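You operate a simulated robot arm through the tools that you are given. There is no shell and no other tool.

The job below is to be done with a simulated robot arm. You get a single attempt, and the scene is never put back.

Task
Put things in order on the plywood table. At the end: the red motor stands where the gold shunt stood; the yellow meter is in the white tray; the gold shunt from the plywood table stands on top of the black card; the resistor block from the plywood table stands where the yellow meter stood; whatever was shut is shut again. Leave all else as you found it, and nothing knocked over.

The check looks at the end state, three seconds after you hand in, the way a careful person would. Anything else that was tipped, shoved, dropped, spilled or broken makes it a failure.

Robot
A 7-joint arm with a two-finger parallel gripper, fixed in place. Base frame: the origin is at the foot of the arm, x ahead of it, y to its left, z up; the work surface is at about z = 0. Units: mm, rad, N and s.
With the tool pointing down near the work surface it reaches from about 240 to 620 mm from the base axis. Its first joint turns from -1.152 to 1.152 rad. Payload 2.6 kg.
The TCP is the grasp point between the finger pads, 30 mm short of the fingertips. In the tool frame z runs along the fingers and y along their closing line. Largest opening 94 mm; finger width 28, thickness 10; the body of the gripper, 50 by 96 mm, starts 55 mm behind the TCP.
Orientation is that of the tool frame in the base frame, as a unit quaternion [w, x, y, z]. With the fingers straight down and closing along the base's y, the tool's x points along the base's -x, its y along +y and its z along -z.

Tools
- The arm moves only by the tool play_rows. Its argument "moves" is a list of rows, each a list of 6 numbers: the shift along the tool's x, y, z in units of 250 mm (1.0 is 250 mm), then the turn, a rotation vector about the tool's x, y, z in units of 180 degrees (1.0 is 180 degrees). In form: [[tx, ty, tz, wx, wy, wz], ...]. A call has 1 to 20 rows; each row is the pose to reach, as a shift and turn from the pose commanded when the call began, along the tool's axes at that moment. "hand" is the finger opening in mm, from 0 to 94, set as the call begins (left out, the last holds). A call with a number of a shift or a turn outside -1 to 1 is refused whole. Rows are played at 5 a second. More than 50 mm and 0.15 rad between two rows, or a gripper value outside its range, and nothing of the call is played. Where a pose cannot be reached the arm comes as near as it can. A force on the tool above 40 N (or 10 N above the force at the start of the call, whichever is more), or a blocked arm, ends the call early, and 0.2 s more pass. Each finger travels about 72 mm/s and halts on what it meets, pressing with about 21 N; the grip force reading is that of the motor and also rises with nothing between the fingers. The clock runs only during rows and for 0.2 s after the last one: add rows that repeat a pose to give the fingers time. The reply holds the time, the measured pose of the TCP, the force on the tool along the base axes, the opening and the grip force, in the units named above and with some noise, with the torque about the TCP (base axes, N m) and any sound that the robot's microphone picked up.
- Cameras (640 x 400 px; columns grow to the right, rows downward): "scene" is fixed at [38.6, 437, 561.5]; the picture's right is [-0.73, -0.68, 0.00], its down [-0.41, 0.45, -0.79] and it looks along [0.54, -0.58, -0.61] (base axes); focal length 309 px, centre (320, 200). "wrist" rides on the gripper at [76, 14, -103] in the tool frame; the picture's right is [-0.18, 0.98, 0.00], its down [-0.75, -0.14, -0.64] and it looks along [-0.63, -0.12, 0.77] (tool axes); focal length 243 px, centre (320, 200). There is no depth. A picture from a camera that has moved, and an enlarged one, comes with that camera's place and axes in the base frame and with its lens.
- capture(camera): a new picture of that camera. The clock stands still meanwhile.
- enlarge(camera, box): a new picture of the part [left, top, right, bottom] of that camera's present view, enlarged. The clock stands still meanwhile.
- hand_in(): hands the job in; it is judged then, once.

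Places have to be worked out from the pictures, the camera data and where the tool is seen. Open the gripper and draw the arm clear of the work before you hand the job in, unless the task says otherwise.

The tools are called after "Emit:" as name(argument=value, ...) on one line, values as JSON. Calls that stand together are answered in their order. play_rows: Moves the arm, as the interface text tells. Its arguments: {"type":"object","properties":{"moves":{"type":"array","items":{"type":"array","items":{"type":"number"}}},"hand":{"type":"number"}},"required":["moves"]} The other tools are called the same way: capture (camera) takes a picture; enlarge (camera, box) takes an enlarged picture of a part of a camera's view; hand_in () hands the job in.

At the start:

```text
time_s: 0.0
eef_pos: [370.5, 47.1, 247.0]
tool_rot: [0.001, 0.001, 1.0, 0.0]
wrist_force: [0.5, -0.3, 0.0]
moment: [0.0, -0.01, -0.05]
grip_width: 93.9
finger_force: 0.0
```

scene: 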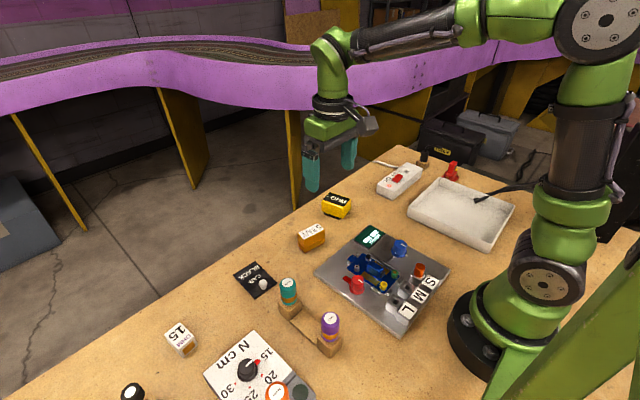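
wrist: 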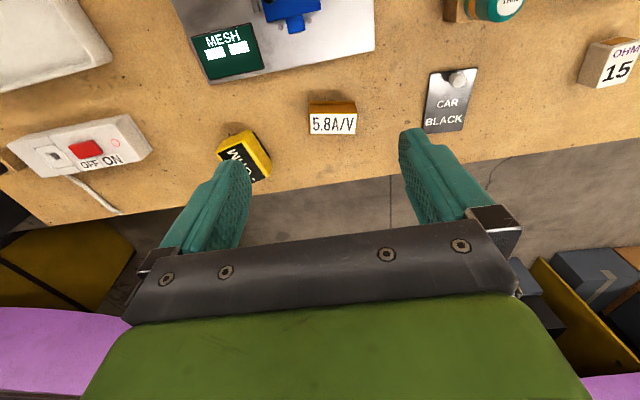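

The pictures show a table with a motor rig on a steel plate, a gold block "5.8A/V", a yellow block, a black card and a block "15 OHM". I look closer at each part before moving.

Emit:
enlarge(camera="scene", box=[220, 180, 380, 280])

Emit:
enlarge(camera="scene", box=[310, 210, 470, 310])

Emit:
enlarge(camera="scene", box=[100, 270, 308, 400])

Emit:
enlarge(camera="scene", box=[360, 140, 536, 250])

Emit:
enlarge(camera="wrist", box=[0, 0, 320, 200])

Emit:
enlarge(camera="wrist", box=[320, 0, 640, 200])

```text
4.00 times, centred on (300, 230) of scene
camera zoom: at [38.6, 437.0, 561.5], right [-0.73, -0.68, 0.0], down [-0.41, 0.45, -0.79], along [0.54, -0.58, -0.61], focal length 1237 px, centre (400, 80)
```

zoom: 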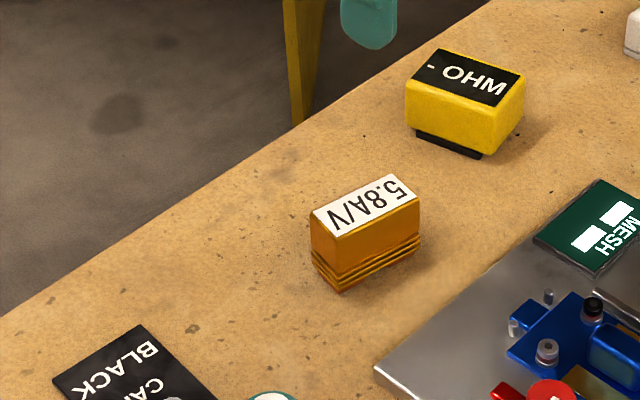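

```text
4.00 times, centred on (390, 260) of scene
camera zoom: at [38.6, 437.0, 561.5], right [-0.73, -0.68, 0.0], down [-0.41, 0.45, -0.79], along [0.54, -0.58, -0.61], focal length 1237 px, centre (40, -40)
```

zoom: 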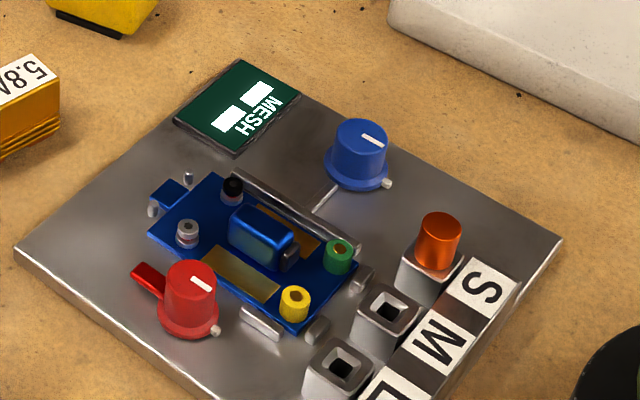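

```text
3.08 times, centred on (204, 335) of scene
camera zoom: at [38.6, 437.0, 561.5], right [-0.73, -0.68, 0.0], down [-0.41, 0.45, -0.79], along [0.54, -0.58, -0.61], focal length 952 px, centre (677, -215)
```

zoom: 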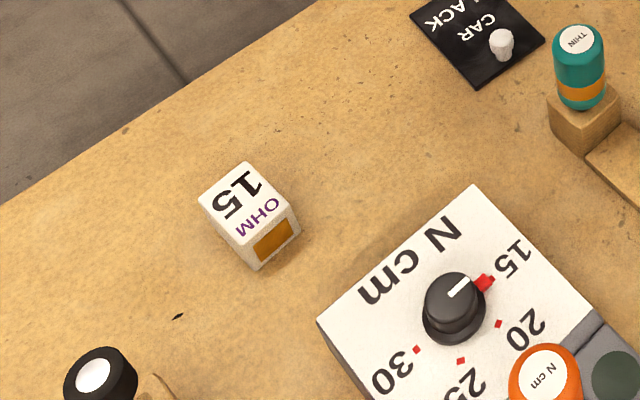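

```text
3.64 times, centred on (448, 195) of scene
camera zoom: at [38.6, 437.0, 561.5], right [-0.73, -0.68, 0.0], down [-0.41, 0.45, -0.79], along [0.54, -0.58, -0.61], focal length 1124 px, centre (-146, 218)
```

zoom: 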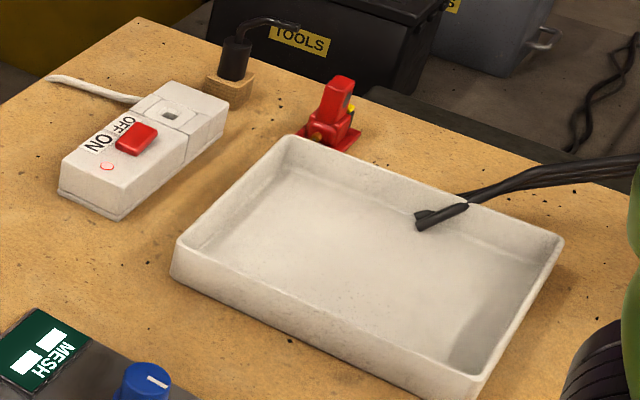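

```text
2.00 times, centred on (160, 100) of wrist
camera zoom: at [295.9, 61.2, 351.1], right [0.18, 0.98, 0.0], down [0.75, -0.14, 0.64], along [0.63, -0.12, -0.77], focal length 485 px, centre (640, 400)
```

zoom: 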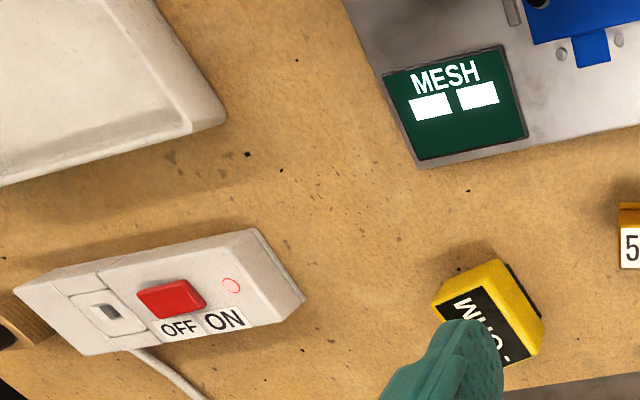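

```text
2.00 times, centred on (480, 100) of wrist
camera zoom: at [295.9, 61.2, 351.1], right [0.18, 0.98, 0.0], down [0.75, -0.14, 0.64], along [0.63, -0.12, -0.77], focal length 485 px, centre (0, 400)
```

zoom: 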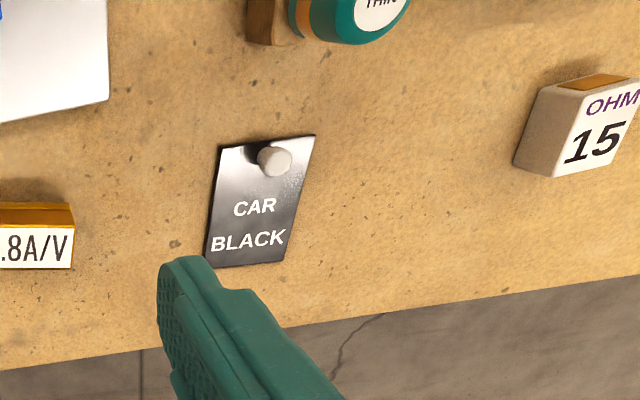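

I still have to identify the red motor and anything that is shut (cover, lid). I enlarge those parts further.

Emit:
enlarge(camera="scene", box=[420, 145, 484, 185])

Emit:
enlarge(camera="scene", box=[340, 240, 404, 280])

Emit:
enlarge(camera="scene", box=[336, 262, 400, 302])

Emit:
enlarge(camera="scene", box=[270, 270, 350, 320])

Emit:
enlarge(camera="scene", box=[200, 320, 328, 400])

Emit:
enlarge(camera="scene", box=[370, 140, 450, 190])

Emit:
enlarge(camera="scene", box=[230, 250, 294, 290])

```text
10.00 times, centred on (452, 165) of scene
camera zoom: at [38.6, 437.0, 561.5], right [-0.73, -0.68, 0.0], down [-0.41, 0.45, -0.79], along [0.54, -0.58, -0.61], focal length 3092 px, centre (-1000, 550)
```

zoom: 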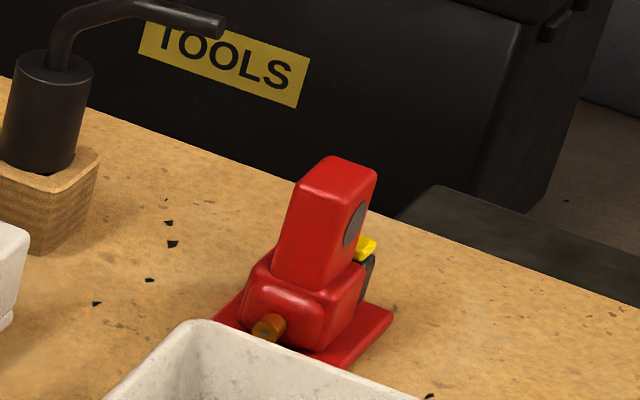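

```text
10.00 times, centred on (372, 260) of scene
camera zoom: at [38.6, 437.0, 561.5], right [-0.73, -0.68, 0.0], down [-0.41, 0.45, -0.79], along [0.54, -0.58, -0.61], focal length 3092 px, centre (-200, -400)
```

zoom: 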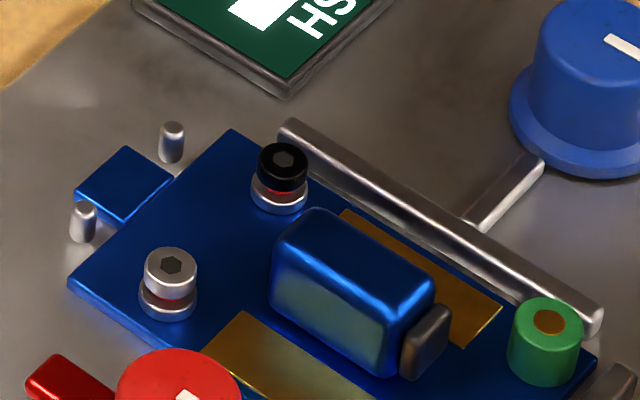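

```text
10.00 times, centred on (368, 282) of scene
camera zoom: at [38.6, 437.0, 561.5], right [-0.73, -0.68, 0.0], down [-0.41, 0.45, -0.79], along [0.54, -0.58, -0.61], focal length 3092 px, centre (-160, -620)
```

zoom: 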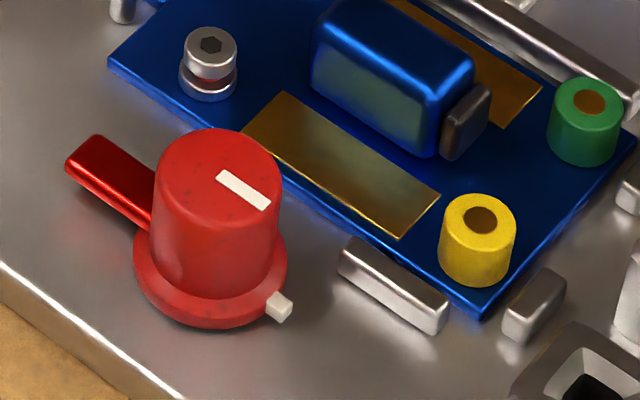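

```text
8.00 times, centred on (310, 295) of scene
camera zoom: at [38.6, 437.0, 561.5], right [-0.73, -0.68, 0.0], down [-0.41, 0.45, -0.79], along [0.54, -0.58, -0.61], focal length 2474 px, centre (400, -560)
```

zoom: 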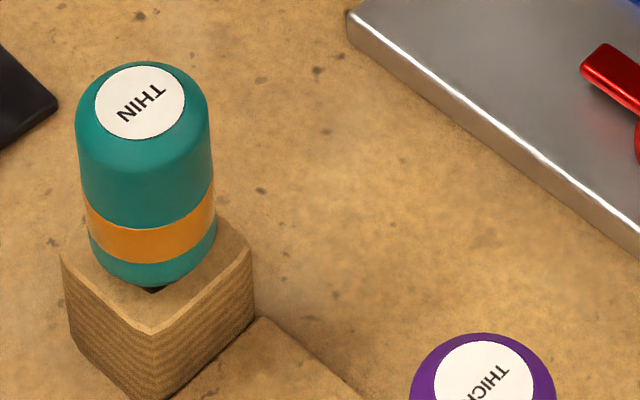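

```text
5.00 times, centred on (264, 360) of scene
camera zoom: at [38.6, 437.0, 561.5], right [-0.73, -0.68, 0.0], down [-0.41, 0.45, -0.79], along [0.54, -0.58, -0.61], focal length 1546 px, centre (600, -600)
```

zoom: 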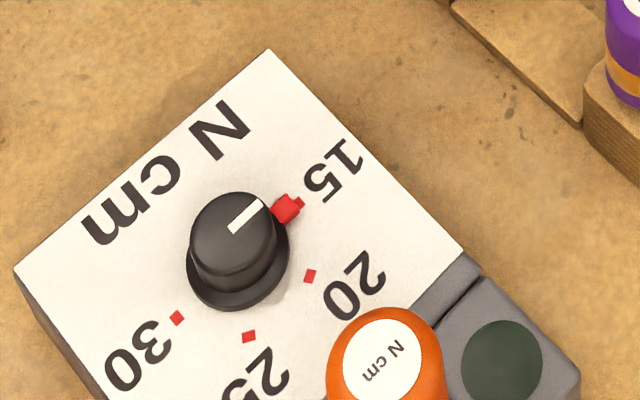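

```text
8.00 times, centred on (410, 165) of scene
camera zoom: at [38.6, 437.0, 561.5], right [-0.73, -0.68, 0.0], down [-0.41, 0.45, -0.79], along [0.54, -0.58, -0.61], focal length 2474 px, centre (-400, 480)
```

zoom: 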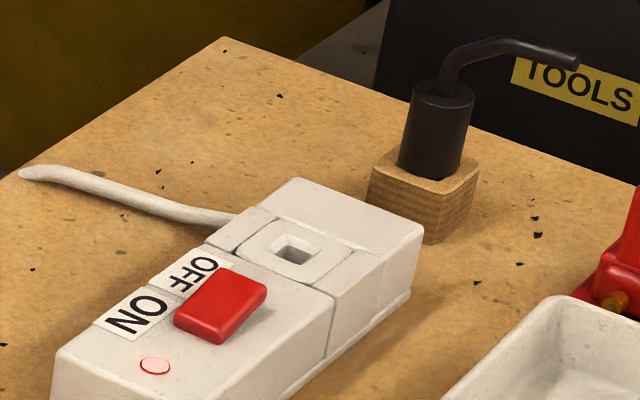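

```text
10.00 times, centred on (262, 270) of scene
camera zoom: at [38.6, 437.0, 561.5], right [-0.73, -0.68, 0.0], down [-0.41, 0.45, -0.79], along [0.54, -0.58, -0.61], focal length 3092 px, centre (900, -500)
```

zoom: 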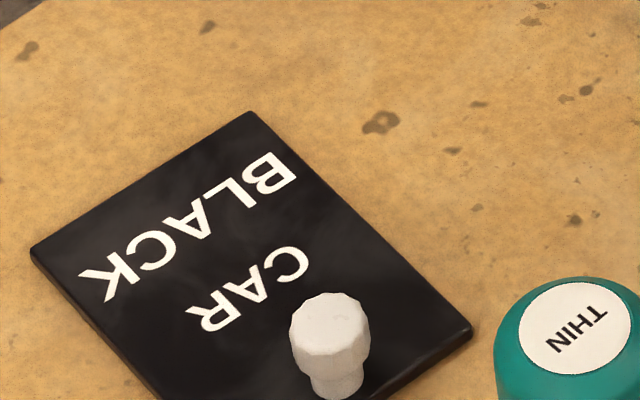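

Reckoned from the scene picture: gold shunt near (431, 48), about 65×31×39 mm; yellow meter near (463, -80); card spanning roughly x 401–490, y 182–241 with a white knob near (413, 216); a red item behind the tray near (300, -477). I swing the arm, high up, towards the tray to look at the red item with the wrist camera.

Emit:
play_rows(moves=[[0.065, -0.152, 0, 0, 0, 0.032], [0.13, -0.303, 0, 0, 0, 0.064], [0.196, -0.455, 0, 0, 0, 0.095], [0.261, -0.606, 0, 0, 0, 0.127], [0.326, -0.758, 0, 0, 0, 0.159]])

Emit:
play_rows(moves=[[-0.015, -0.164, 0, 0, 0, 0.032], [-0.031, -0.329, 0, 0, 0, 0.064], [-0.046, -0.493, 0, 0, 0, 0.095], [-0.062, -0.657, 0, 0, 0, 0.127], [-0.077, -0.822, 0, 0, 0, 0.159]])

Emit:
capture(camera="wrist")

Emit:
capture(camera="scene")

```text
time_s: 1.2
eef_pos: [289.1, -144.2, 247.2]
tool_rot: [0.0, 0.248, 0.969, 0.0]
wrist_force: [0.3, -0.8, -0.1]
moment: [0.01, 0.0, -0.03]
grip_width: 94.2
finger_force: 0.0
```

```text
time_s: 2.4
eef_pos: [206.9, -334.5, 247.7]
tool_rot: [0.001, 0.48, 0.877, 0.0]
wrist_force: [-0.9, -0.7, 0.1]
moment: [0.0, -0.02, -0.03]
grip_width: 93.8
finger_force: 0.1
```

```text
taken
camera wrist: at [179.7, -262.4, 350.5], right [0.93, 0.37, 0.0], down [0.29, -0.71, 0.64], along [0.24, -0.6, -0.77], focal length 243 px, centre (320, 200)
```

wrist: 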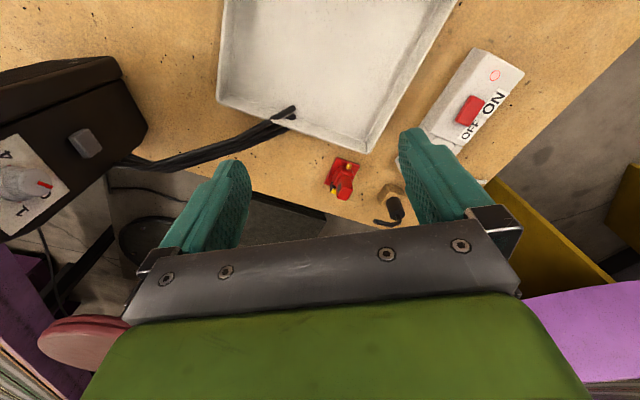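

```text
taken
```

scene: 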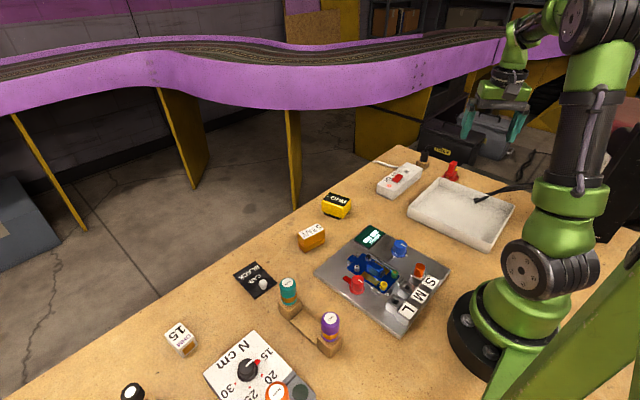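

The red item is seen now from above, near the table's end. I enlarge it and the surroundings to see what it is.

Emit:
enlarge(camera="wrist", box=[304, 145, 384, 195])

Emit:
enlarge(camera="wrist", box=[0, 40, 240, 190])

Emit:
enlarge(camera="wrist", box=[300, 20, 540, 170])

```text
8.00 times, centred on (344, 170) of wrist
camera zoom: at [179.7, -262.4, 350.5], right [0.93, 0.37, 0.0], down [0.29, -0.71, 0.64], along [0.24, -0.6, -0.77], focal length 1941 px, centre (128, 440)
```

zoom: 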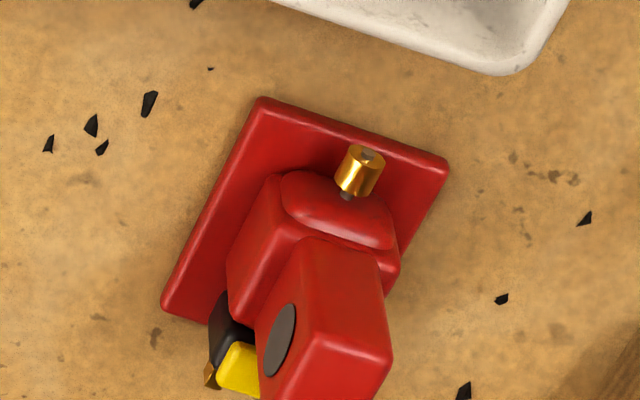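

```text
2.67 times, centred on (120, 115) of wrist
camera zoom: at [179.7, -262.4, 350.5], right [0.93, 0.37, 0.0], down [0.29, -0.71, 0.64], along [0.24, -0.6, -0.77], focal length 647 px, centre (853, 427)
```

zoom: 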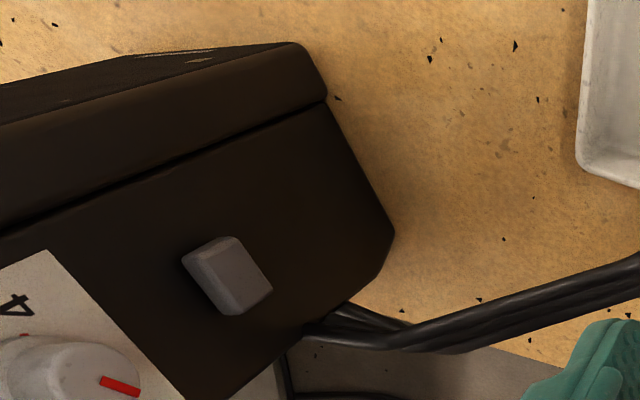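

```text
2.67 times, centred on (420, 95) of wrist
camera zoom: at [179.7, -262.4, 350.5], right [0.93, 0.37, 0.0], down [0.29, -0.71, 0.64], along [0.24, -0.6, -0.77], focal length 647 px, centre (53, 480)
```

zoom: 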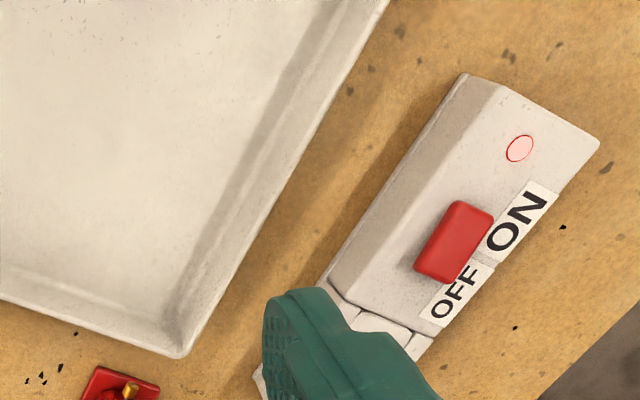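

That is the red motor: a red base plate (about x 279–322, y -493 to -438), a body with a brass pinion, and an upright red block on top reaching z≈68. I move above it, turned so the fingers close along base x, for a closer view.

Emit:
play_rows(moves=[[-0.105, 0.008, 0.07, 0, 0, 0.036], [-0.21, 0.015, 0.14, 0, 0, 0.073], [-0.316, 0.023, 0.211, 0, 0, 0.109], [-0.421, 0.03, 0.281, 0, 0, 0.145], [-0.526, 0.038, 0.351, 0, 0, 0.182], [-0.526, 0.038, 0.351, 0, 0, 0.182]])

Emit:
capture(camera="wrist")

Emit:
capture(camera="scene")

```text
time_s: 3.8
eef_pos: [286.3, -438.8, 158.8]
tool_rot: [0.001, 0.708, 0.706, 0.0]
wrist_force: [-0.7, -0.5, 0.5]
moment: [0.01, 0.0, 0.01]
grip_width: 94.2
finger_force: 0.0
```

```text
taken
camera wrist: at [302.7, -362.9, 261.7], right [0.98, -0.19, 0.0], down [-0.14, -0.75, 0.64], along [-0.12, -0.63, -0.77], focal length 243 px, centre (320, 200)
```

wrist: 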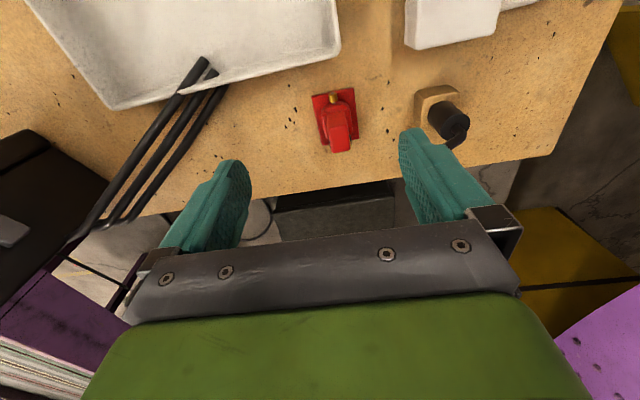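

```text
taken
```

scene: 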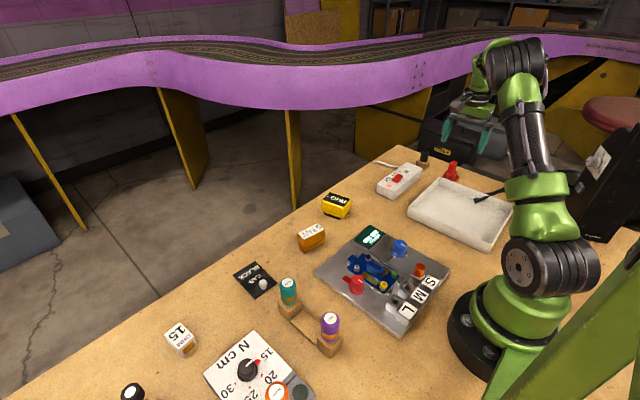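

I enlarge the motor in this view to measure it.

Emit:
enlarge(camera="wrist", box=[290, 80, 386, 140])

Emit:
enlarge(camera="wrist", box=[300, 90, 364, 160])

Emit:
enlarge(camera="scene", box=[436, 155, 468, 185])

```text
6.67 times, centred on (338, 110) of wrist
camera zoom: at [302.7, -362.9, 261.7], right [0.98, -0.19, 0.0], down [-0.14, -0.75, 0.64], along [-0.12, -0.63, -0.77], focal length 1618 px, centre (200, 800)
```

zoom: 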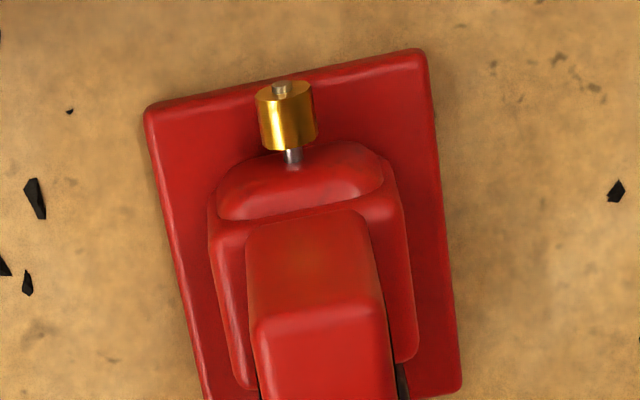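

```text
5.71 times, centred on (332, 125) of wrist
camera zoom: at [302.7, -362.9, 261.7], right [0.98, -0.19, 0.0], down [-0.14, -0.75, 0.64], along [-0.12, -0.63, -0.77], focal length 1386 px, centre (251, 629)
```

zoom: 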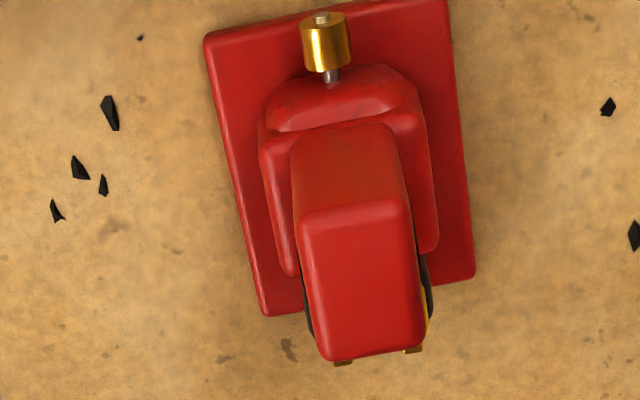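

```text
13.33 times, centred on (452, 170) of scene
camera zoom: at [38.6, 436.9, 561.5], right [-0.73, -0.68, 0.0], down [-0.41, 0.45, -0.79], along [0.54, -0.58, -0.61], focal length 4123 px, centre (-1440, 600)
```

zoom: 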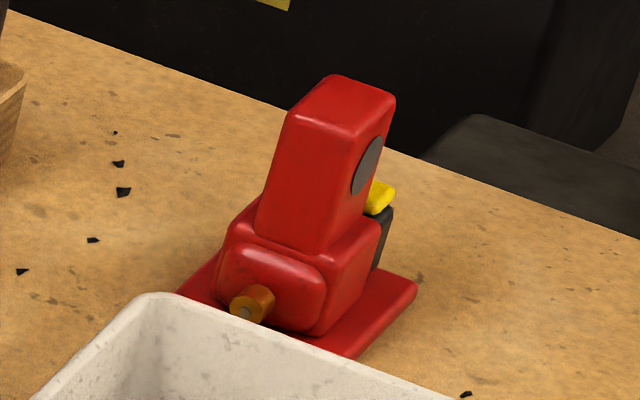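

Measured: motor plate x 280–323, y -492 to -437; grip block x 294–310, y -472 to -447.5, from z≈32 to z≈65. The shunt must leave its place first, so I go over to the shunt at a safe height and look at it closely.

Emit:
play_rows(moves=[[0.16, 0.04, 0, 0, 0, -0.0424], [0.32, 0.08, 0, 0, 0, -0.0848], [0.48, 0.12, 0, 0, 0, -0.1273], [0.64, 0.16, 0, 0, 0, -0.1697], [0.8, 0.2, 0, 0, 0, -0.2121], [0.96, 0.24, 0, 0, 0, -0.2546]])

Emit:
play_rows(moves=[[0.089, 0.143, 0, 0, 0, -0.0356], [0.178, 0.286, 0, 0, 0, -0.0712], [0.267, 0.43, 0, 0, 0, -0.1068], [0.356, 0.573, 0, 0, 0, -0.1424], [0.445, 0.716, 0, 0, 0, -0.178], [0.534, 0.859, 0, 0, 0, -0.2136], [0.534, 0.859, 0, 0, 0, -0.2136]])

Emit:
capture(camera="wrist")

```text
time_s: 5.2
eef_pos: [344.0, -195.7, 160.8]
tool_rot: [0.0, 0.375, 0.927, 0.0]
wrist_force: [0.2, -0.2, -0.1]
moment: [0.03, -0.02, 0.01]
grip_width: 93.7
finger_force: 0.1
```

```text
time_s: 6.8
eef_pos: [399.1, 49.6, 159.4]
tool_rot: [0.0, 0.05, 0.999, 0.0]
wrist_force: [0.3, -0.1, -0.6]
moment: [0.02, -0.01, 0.03]
grip_width: 94.1
finger_force: 0.1
```

```text
taken
camera wrist: at [326.6, 71.4, 261.9], right [0.28, 0.96, 0.0], down [0.74, -0.22, 0.64], along [0.62, -0.18, -0.77], focal length 243 px, centre (320, 200)
```

wrist: 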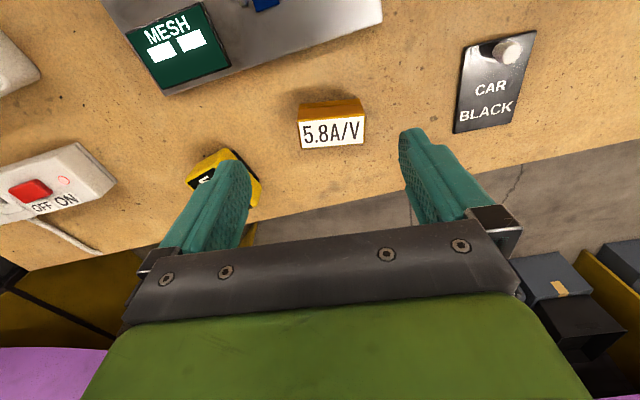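

The shunt is in view between the fingers. I enlarge it and the card for measuring.

Emit:
enlarge(camera="wrist", box=[284, 90, 380, 160])

Emit:
enlarge(camera="wrist", box=[440, 20, 552, 140])

Emit:
enlarge(camera="scene", box=[288, 180, 368, 260])

Emit:
enlarge(camera="scene", box=[228, 256, 288, 304])

```text
5.71 times, centred on (332, 125) of wrist
camera zoom: at [326.6, 71.4, 261.9], right [0.28, 0.96, 0.0], down [0.74, -0.22, 0.64], along [0.62, -0.18, -0.77], focal length 1386 px, centre (251, 629)
```

zoom: 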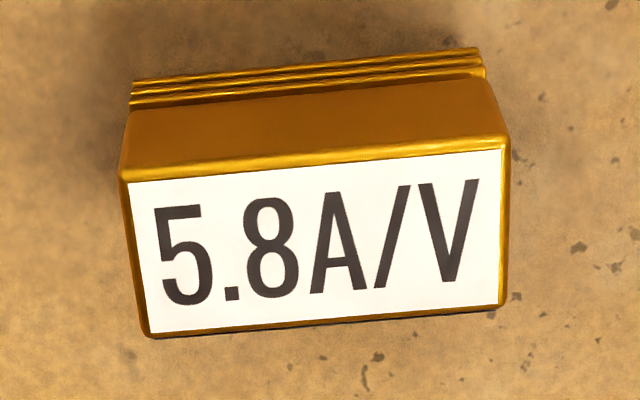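

```text
3.33 times, centred on (496, 80) of wrist
camera zoom: at [326.6, 71.4, 261.9], right [0.28, 0.96, 0.0], down [0.74, -0.22, 0.64], along [0.62, -0.18, -0.77], focal length 809 px, centre (-267, 600)
```

zoom: 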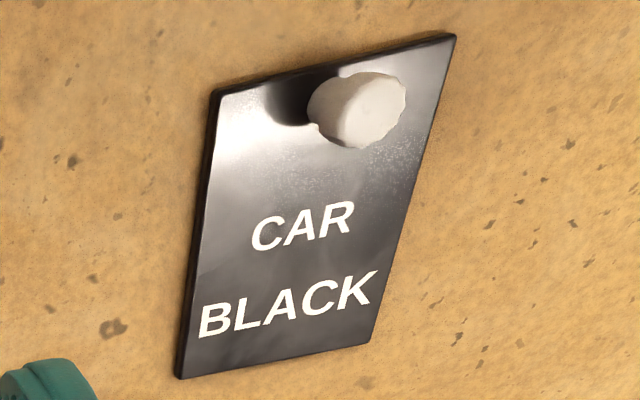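

```text
5.00 times, centred on (328, 220) of scene
camera zoom: at [38.6, 437.0, 561.5], right [-0.73, -0.68, 0.0], down [-0.41, 0.45, -0.79], along [0.54, -0.58, -0.61], focal length 1546 px, centre (280, 100)
```

zoom: 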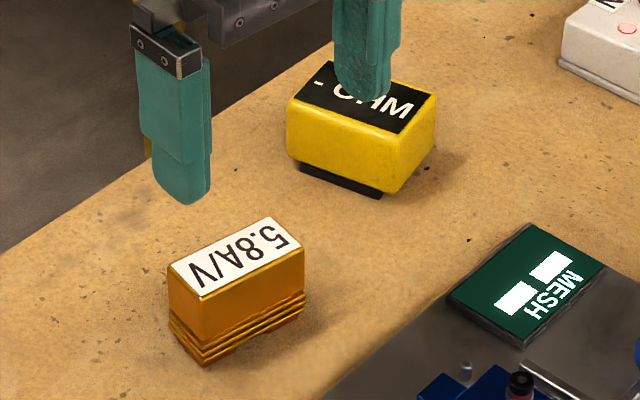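

```text
8.33 times, centred on (258, 280) of scene
camera zoom: at [38.6, 437.0, 561.5], right [-0.73, -0.68, 0.0], down [-0.41, 0.45, -0.79], along [0.54, -0.58, -0.61], focal length 2577 px, centre (837, -467)
```

zoom: 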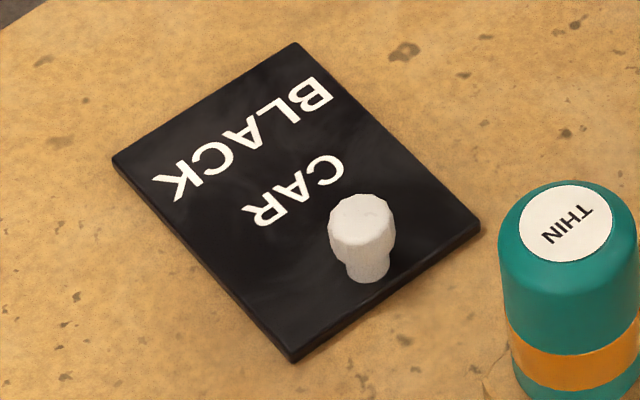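

Worked out: shunt centre (425, 54), yaw about -0.2 rad, 62×27×43 mm; card centre (441.5, 215), yaw -0.067, 85×59 mm with the knob at (410, 217). I turn to the shunt's yaw and come down around it with open fingers, closing along its long side.

Emit:
play_rows(hand=94, moves=[[-0.05, 0.013, 0.05, 0, 0, 0.016], [-0.0954, 0.0268, 0.12, 0, 0, 0.0318], [-0.0954, 0.0268, 0.22, 0, 0, 0.0318], [-0.0954, 0.0268, 0.3, 0, 0, 0.0318], [-0.0954, 0.0268, 0.36, 0, 0, 0.0318], [-0.0954, 0.0268, 0.36, 0, 0, 0.0318]])

Emit:
capture(camera="wrist")

Emit:
enlarge(camera="scene", box=[248, 170, 376, 270])

```text
time_s: 8.2
eef_pos: [424.5, 54.4, 69.6]
tool_rot: [0.0, 0.1, 0.995, 0.001]
wrist_force: [0.3, 0.7, 1.0]
moment: [-0.03, -0.01, 0.02]
grip_width: 94.0
finger_force: 0.0
```

```text
taken
camera wrist: at [354.2, 83.6, 173.2], right [0.38, 0.93, 0.0], down [0.71, -0.29, 0.64], along [0.59, -0.24, -0.77], focal length 243 px, centre (320, 200)
```

wrist: 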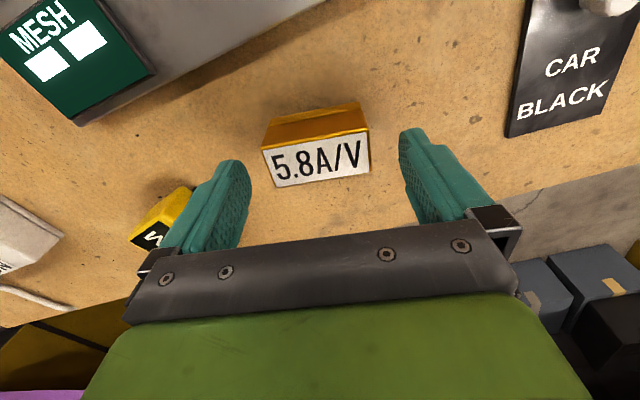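

```text
4.00 times, centred on (312, 220) of scene
camera zoom: at [38.6, 437.0, 561.5], right [-0.73, -0.68, 0.0], down [-0.41, 0.45, -0.79], along [0.54, -0.58, -0.61], focal length 1237 px, centre (352, 120)
```

zoom: 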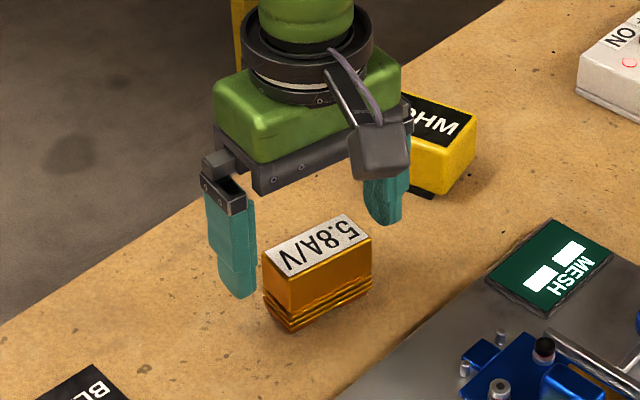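

The shunt sits centred between the fingers (within about 2 mm). I go down the last 34 mm, then close on it.

Emit:
play_rows(moves=[[0, 0, 0.05, 0, 0, 0], [0, 0, 0.1, 0, 0, 0], [0, 0, 0.136, 0, 0, 0], [0, 0, 0.136, 0, 0, 0]])

Emit:
play_rows(hand=45, moves=[[0, 0, 0, 0, 0, 0], [0, 0, 0, 0, 0, 0], [0, 0, 0, 0, 0, 0], [0, 0, 0, 0, 0, 0]])

Emit:
capture(camera="wrist")

Emit:
enlarge(camera="scene", box=[248, 170, 376, 270])

```text
time_s: 9.2
eef_pos: [425.0, 52.9, 35.8]
tool_rot: [0.0, 0.1, 0.995, 0.0]
wrist_force: [-1.0, 0.0, -0.5]
moment: [-0.01, -0.05, -0.02]
grip_width: 94.0
finger_force: 0.0
```

```text
time_s: 10.2
eef_pos: [424.6, 54.4, 35.7]
tool_rot: [0.0, 0.1, 0.995, -0.001]
wrist_force: [0.2, 0.2, -0.3]
moment: [0.0, -0.04, -0.02]
grip_width: 65.9
finger_force: 21.3
```

```text
taken
camera wrist: at [354.5, 83.1, 139.5], right [0.38, 0.93, 0.0], down [0.71, -0.29, 0.64], along [0.59, -0.24, -0.77], focal length 243 px, centre (320, 200)
```

wrist: 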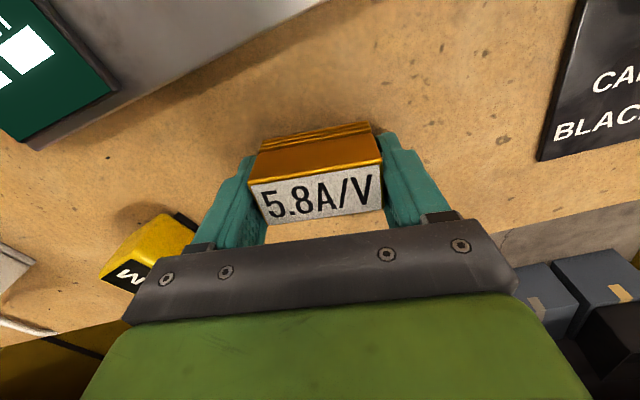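

```text
4.00 times, centred on (312, 220) of scene
camera zoom: at [38.6, 437.0, 561.5], right [-0.73, -0.68, 0.0], down [-0.41, 0.45, -0.79], along [0.54, -0.58, -0.61], focal length 1237 px, centre (352, 120)
```

zoom: 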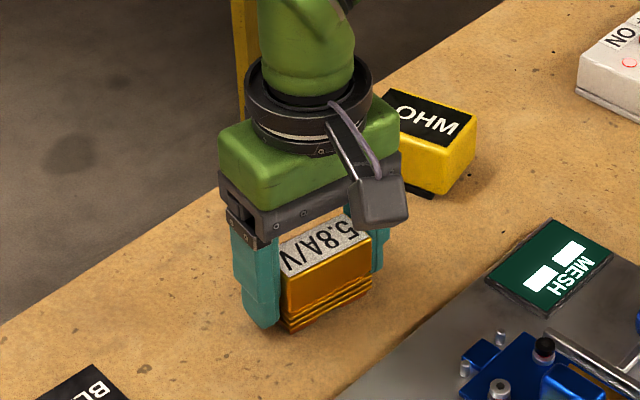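

The grip holds at 65.9 mm with 21 N, so the shunt's foot is about 66 mm long. I lift slowly by 75 mm and check that it hangs straight.

Emit:
play_rows(moves=[[0, 0, -0.02, 0, 0, 0], [0, 0, -0.06, 0, 0, 0], [0, 0, -0.12, 0, 0, 0], [0, 0, -0.19, 0, 0, 0], [0, 0, -0.26, 0, 0, 0], [0, 0, -0.3, 0, 0, 0], [0, 0, -0.3, 0, 0, 0]])

Emit:
capture(camera="wrist")

Emit:
enlarge(camera="scene", box=[220, 150, 380, 250])

```text
time_s: 11.8
eef_pos: [425.2, 52.3, 111.1]
tool_rot: [-0.001, 0.1, 0.995, 0.0]
wrist_force: [-0.1, -0.3, -1.9]
moment: [0.02, -0.01, -0.01]
grip_width: 65.9
finger_force: 21.2
```

```text
taken
camera wrist: at [354.6, 82.3, 214.0], right [0.38, 0.93, 0.0], down [0.71, -0.29, 0.64], along [0.59, -0.24, -0.77], focal length 243 px, centre (320, 200)
```

wrist: 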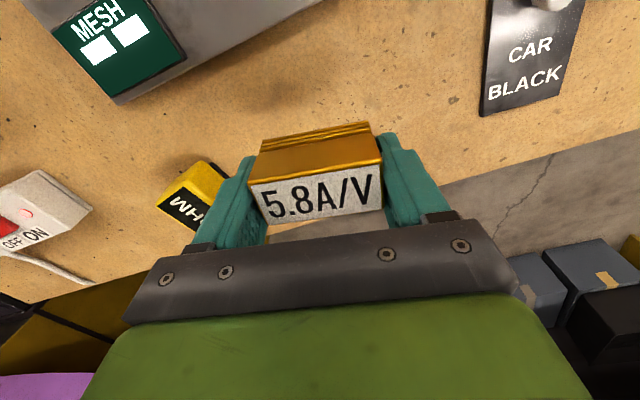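

```text
4.00 times, centred on (300, 200) of scene
camera zoom: at [38.6, 437.0, 561.5], right [-0.73, -0.68, 0.0], down [-0.41, 0.45, -0.79], along [0.54, -0.58, -0.61], focal length 1237 px, centre (400, 200)
```

zoom: 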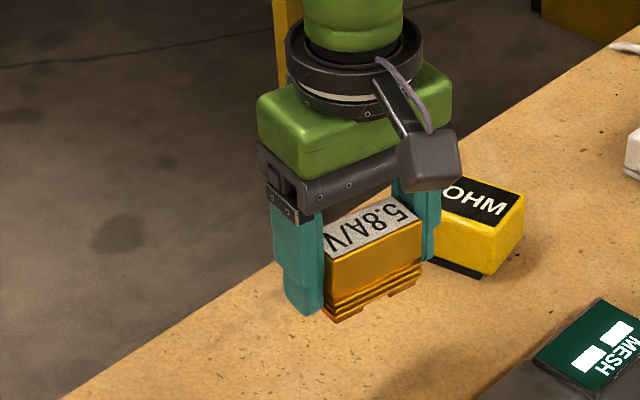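

The shunt hangs level and its weight is small. I carry it at this height to above the free part of the card, at (455, 214.5), turning to the card's yaw.

Emit:
play_rows(moves=[[0.002, 0.09, 0, 0, 0, -0.006], [0.004, 0.22, 0, 0, 0, -0.014], [0.006, 0.35, 0, 0, 0, -0.023], [0.009, 0.48, 0, 0, 0, -0.031], [0.011, 0.6, 0, 0, 0, -0.039], [0.012, 0.654, 0, 0, 0, -0.0423], [0.012, 0.654, 0, 0, 0, -0.0423]])

Emit:
capture(camera="wrist")

Emit:
enlarge(camera="scene", box=[180, 190, 340, 310])

```text
time_s: 13.4
eef_pos: [454.8, 214.3, 112.8]
tool_rot: [-0.001, 0.034, 0.999, 0.0]
wrist_force: [-0.2, 0.2, -2.3]
moment: [0.03, 0.01, 0.01]
grip_width: 66.0
finger_force: 20.6
```

```text
taken
camera wrist: at [381.5, 234.1, 215.6], right [0.25, 0.97, 0.0], down [0.74, -0.19, 0.64], along [0.62, -0.16, -0.77], focal length 243 px, centre (320, 200)
```

wrist: 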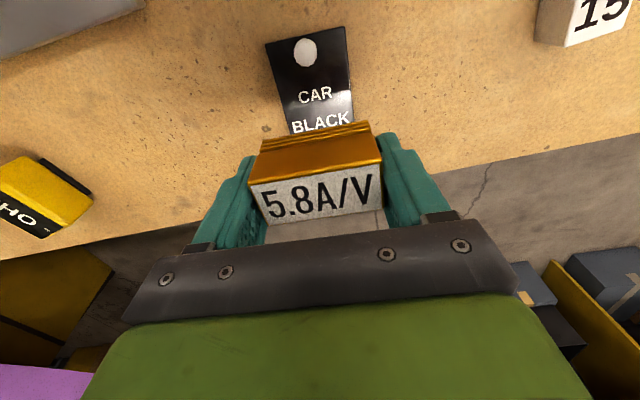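

```text
3.33 times, centred on (260, 250) of scene
camera zoom: at [38.6, 437.0, 561.5], right [-0.73, -0.68, 0.0], down [-0.41, 0.45, -0.79], along [0.54, -0.58, -0.61], focal length 1031 px, centre (520, 33)
```

zoom: 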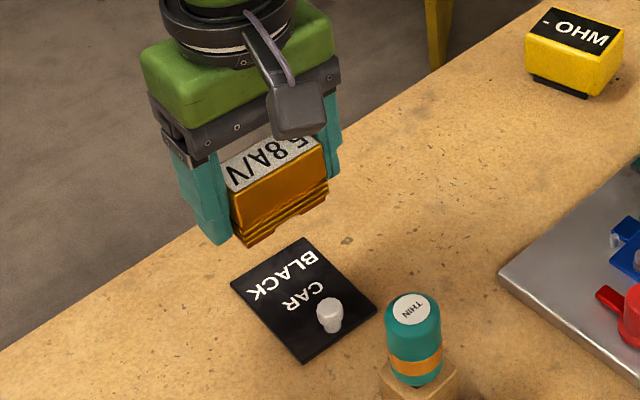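

The card's edges check out against this view and the shunt is over its free part, clear of the knob. I lower to just above the card.

Emit:
play_rows(moves=[[0, 0, 0.06, 0, 0, 0], [0, 0, 0.14, 0, 0, 0], [0, 0, 0.2, 0, 0, 0], [0, 0, 0.25, 0, 0, 0], [0, 0, 0.268, 0, 0, 0], [0, 0, 0.268, 0, 0, 0]])

Emit:
enlarge(camera="scene", box=[200, 220, 320, 310])

Emit:
capture(camera="wrist")

```text
time_s: 14.8
eef_pos: [454.5, 215.7, 44.9]
tool_rot: [0.0, 0.034, 0.999, -0.001]
wrist_force: [1.2, 0.3, -3.2]
moment: [-0.04, 0.01, -0.01]
grip_width: 65.9
finger_force: 21.2
```

```text
4.44 times, centred on (260, 265) of scene
camera zoom: at [38.6, 437.0, 561.5], right [-0.73, -0.68, 0.0], down [-0.41, 0.45, -0.79], along [0.54, -0.58, -0.61], focal length 1374 px, centre (587, -89)
```

zoom: 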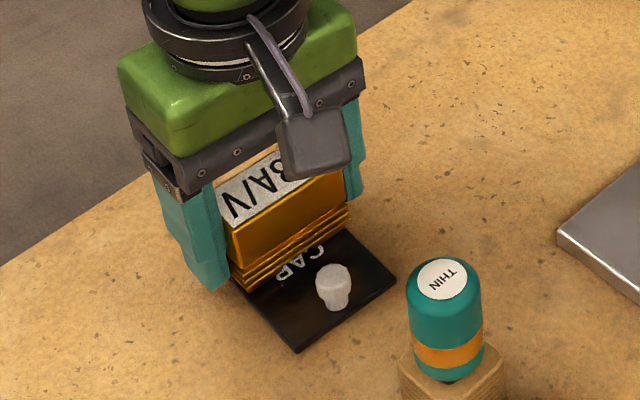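

```text
taken
camera wrist: at [380.5, 233.8, 147.4], right [0.25, 0.97, 0.0], down [0.74, -0.19, 0.64], along [0.62, -0.16, -0.77], focal length 243 px, centre (320, 200)
```

wrist: 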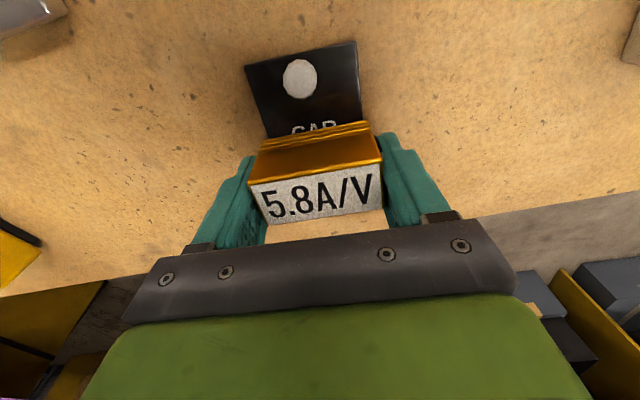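

The shunt hovers some 4 mm above the card, square across it. I lower in small steps watching the force.

Emit:
play_rows(moves=[[0, 0, 0.004, 0, 0, 0], [0, 0, 0.008, 0, 0, 0], [0, 0, 0.008, 0, 0, 0]])

Emit:
play_rows(moves=[[0, 0, 0.004, 0, 0, 0], [0, 0, 0.007, 0, 0, 0], [0, 0, 0.007, 0, 0, 0]])

```text
time_s: 15.6
eef_pos: [453.7, 212.6, 42.4]
tool_rot: [0.001, 0.034, 0.999, 0.0]
wrist_force: [-0.2, 0.3, -2.2]
moment: [0.02, 0.0, 0.0]
grip_width: 66.3
finger_force: 21.0
```

```text
time_s: 16.4
eef_pos: [454.7, 214.0, 40.6]
tool_rot: [0.0, 0.034, 0.999, 0.001]
wrist_force: [-0.7, 0.1, 2.1]
moment: [-0.04, 0.07, -0.01]
grip_width: 66.0
finger_force: 21.0
```

The vertical force went from -2.2 to +2.1 N: the shunt rests on the card. I open the fingers and rise straight up.

Emit:
play_rows(hand=94, moves=[[0, 0, 0, 0, 0, 0], [0, 0, 0, 0, 0, 0], [0, 0, 0, 0, 0, 0], [0, 0, 0, 0, 0, 0]])

Emit:
play_rows(moves=[[0, 0, -0.05, 0, 0, 0], [0, 0, -0.12, 0, 0, 0], [0, 0, -0.24, 0, 0, 0], [0, 0, -0.38, 0, 0, 0], [0, 0, -0.48, 0, 0, 0], [0, 0, -0.48, 0, 0, 0]])

Emit:
capture(camera="wrist")

Emit:
capture(camera="scene")

Emit:
enlarge(camera="scene", box=[210, 240, 330, 310])

```text
time_s: 17.4
eef_pos: [454.3, 214.3, 40.9]
tool_rot: [0.0, 0.034, 0.999, 0.0]
wrist_force: [0.3, -0.1, -0.2]
moment: [0.02, 0.03, 0.0]
grip_width: 94.0
finger_force: 0.0
```

```text
time_s: 18.8
eef_pos: [455.3, 214.8, 161.0]
tool_rot: [0.0, 0.035, 0.999, 0.0]
wrist_force: [0.1, -1.0, 0.0]
moment: [0.03, -0.02, -0.01]
grip_width: 94.2
finger_force: 0.1
```

```text
taken
camera wrist: at [380.6, 233.8, 264.4], right [0.25, 0.97, 0.0], down [0.74, -0.19, 0.64], along [0.62, -0.16, -0.77], focal length 243 px, centre (320, 200)
```

wrist: 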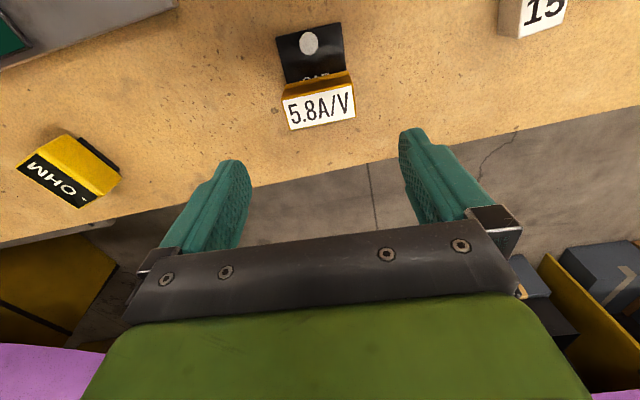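

```text
taken
```

scene: 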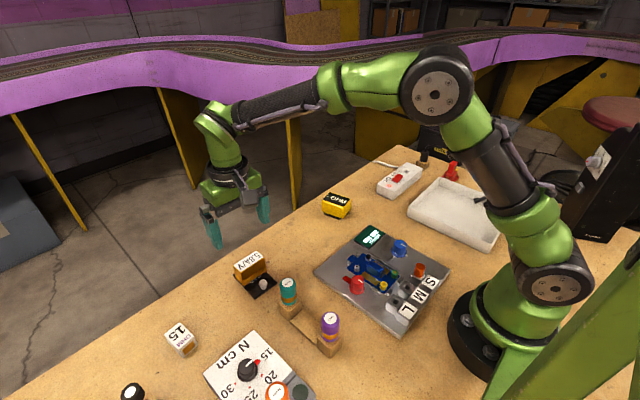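

```text
5.33 times, centred on (270, 275) of scene
camera zoom: at [38.6, 437.0, 561.5], right [-0.73, -0.68, 0.0], down [-0.41, 0.45, -0.79], along [0.54, -0.58, -0.61], focal length 1649 px, centre (587, -200)
```

zoom: 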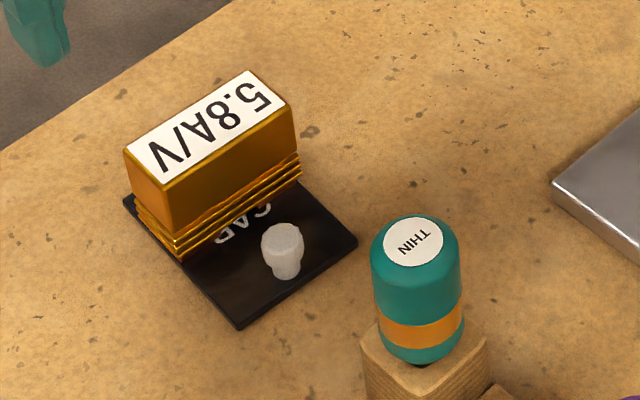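

The shunt stands well on the card and the card has not shifted. Next is the yellow meter, estimated centre (464, -86), about 66×40 mm with its long side at +0.21 rad; I move above it for a close look.

Emit:
play_rows(moves=[[-0.002, -0.147, 0, 0, 0, 0], [-0.004, -0.294, 0, 0, 0, 0], [-0.006, -0.441, 0, 0, 0, 0], [-0.009, -0.588, 0, 0, 0, 0], [-0.011, -0.735, 0, 0, 0, 0]])

Emit:
play_rows(moves=[[-0.002, -0.122, 0, 0, 0, -0.0224], [-0.004, -0.245, 0, 0, 0, -0.0447], [-0.005, -0.367, 0, 0, 0, -0.067], [-0.007, -0.49, 0, 0, 0, -0.0894], [-0.007, -0.49, 0, 0, 0, -0.0894]])

Emit:
capture(camera="wrist")

Emit:
enlarge(camera="wrist", box=[260, 70, 400, 180])

Emit:
enlarge(camera="scene", box=[300, 150, 380, 230])

```text
time_s: 20.0
eef_pos: [444.4, 28.4, 158.6]
tool_rot: [-0.001, 0.032, 0.999, 0.0]
wrist_force: [-0.4, -0.8, -0.3]
moment: [0.02, -0.01, 0.01]
grip_width: 94.1
finger_force: 0.0
```

```text
time_s: 21.2
eef_pos: [437.8, -91.3, 158.6]
tool_rot: [0.0, -0.107, 0.994, 0.0]
wrist_force: [0.2, -0.5, 0.0]
moment: [-0.02, 0.02, -0.03]
grip_width: 94.1
finger_force: 0.0
```

```text
taken
camera wrist: at [362.9, -94.6, 262.0], right [-0.03, 1.0, 0.0], down [0.77, 0.02, 0.64], along [0.64, 0.02, -0.77], focal length 243 px, centre (320, 200)
```

wrist: 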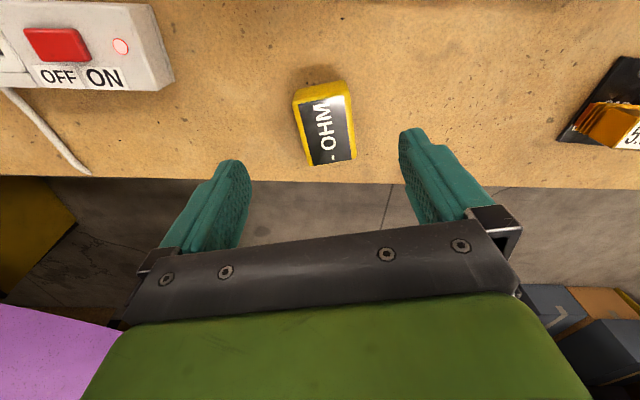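

```text
3.64 times, centred on (330, 125) of wrist
camera zoom: at [362.9, -94.6, 262.0], right [-0.03, 1.0, 0.0], down [0.77, 0.02, 0.64], along [0.64, 0.02, -0.77], focal length 882 px, centre (284, 473)
```

zoom: 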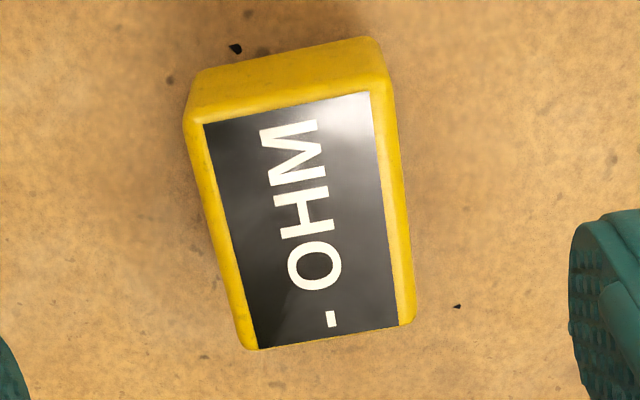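

```text
5.00 times, centred on (340, 190) of scene
camera zoom: at [38.6, 436.9, 561.5], right [-0.73, -0.68, 0.0], down [-0.41, 0.45, -0.79], along [0.54, -0.58, -0.61], focal length 1546 px, centre (220, 250)
```

zoom: 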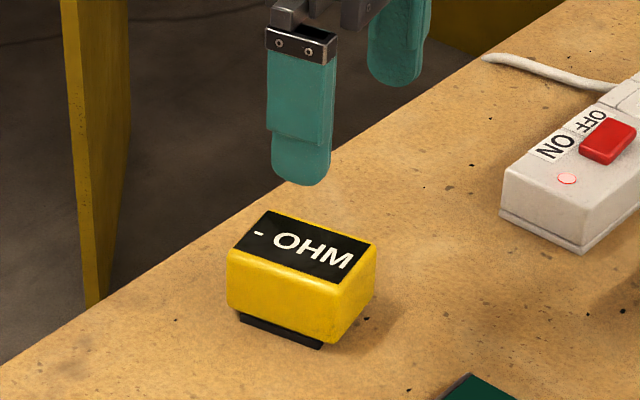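

Measured: meter centre (458, -85.5), 64×47×50 mm, yaw 0.214, in line with the tool. I move forward 19 mm and down around it.

Emit:
play_rows(hand=94, moves=[[-0.038, 0.005, 0.06, 0, 0, 0], [-0.076, 0.01, 0.16, 0, 0, 0], [-0.076, 0.01, 0.26, 0, 0, 0], [-0.076, 0.01, 0.34, 0, 0, 0], [-0.076, 0.01, 0.356, 0, 0, 0], [-0.076, 0.01, 0.356, 0, 0, 0]])

Emit:
capture(camera="wrist")

Emit:
enlarge(camera="scene", box=[280, 140, 408, 240])

```text
time_s: 22.6
eef_pos: [457.7, -84.0, 72.0]
tool_rot: [-0.001, -0.106, 0.994, 0.0]
wrist_force: [0.4, 0.2, 1.0]
moment: [-0.06, 0.06, -0.03]
grip_width: 94.1
finger_force: 0.1
```

```text
taken
camera wrist: at [381.6, -86.4, 174.8], right [-0.03, 1.0, 0.0], down [0.77, 0.02, 0.64], along [0.64, 0.02, -0.77], focal length 243 px, centre (320, 200)
```

wrist: 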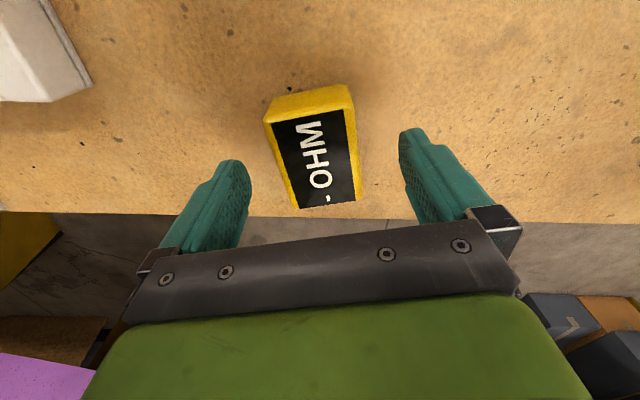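

```text
4.00 times, centred on (344, 190) of scene
camera zoom: at [38.6, 437.0, 561.5], right [-0.73, -0.68, 0.0], down [-0.41, 0.45, -0.79], along [0.54, -0.58, -0.61], focal length 1237 px, centre (224, 240)
```

zoom: 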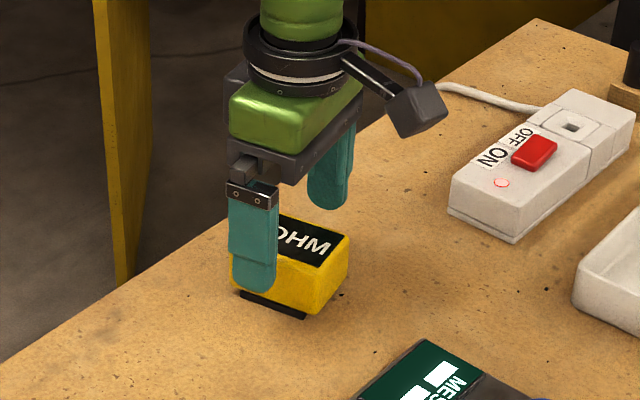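

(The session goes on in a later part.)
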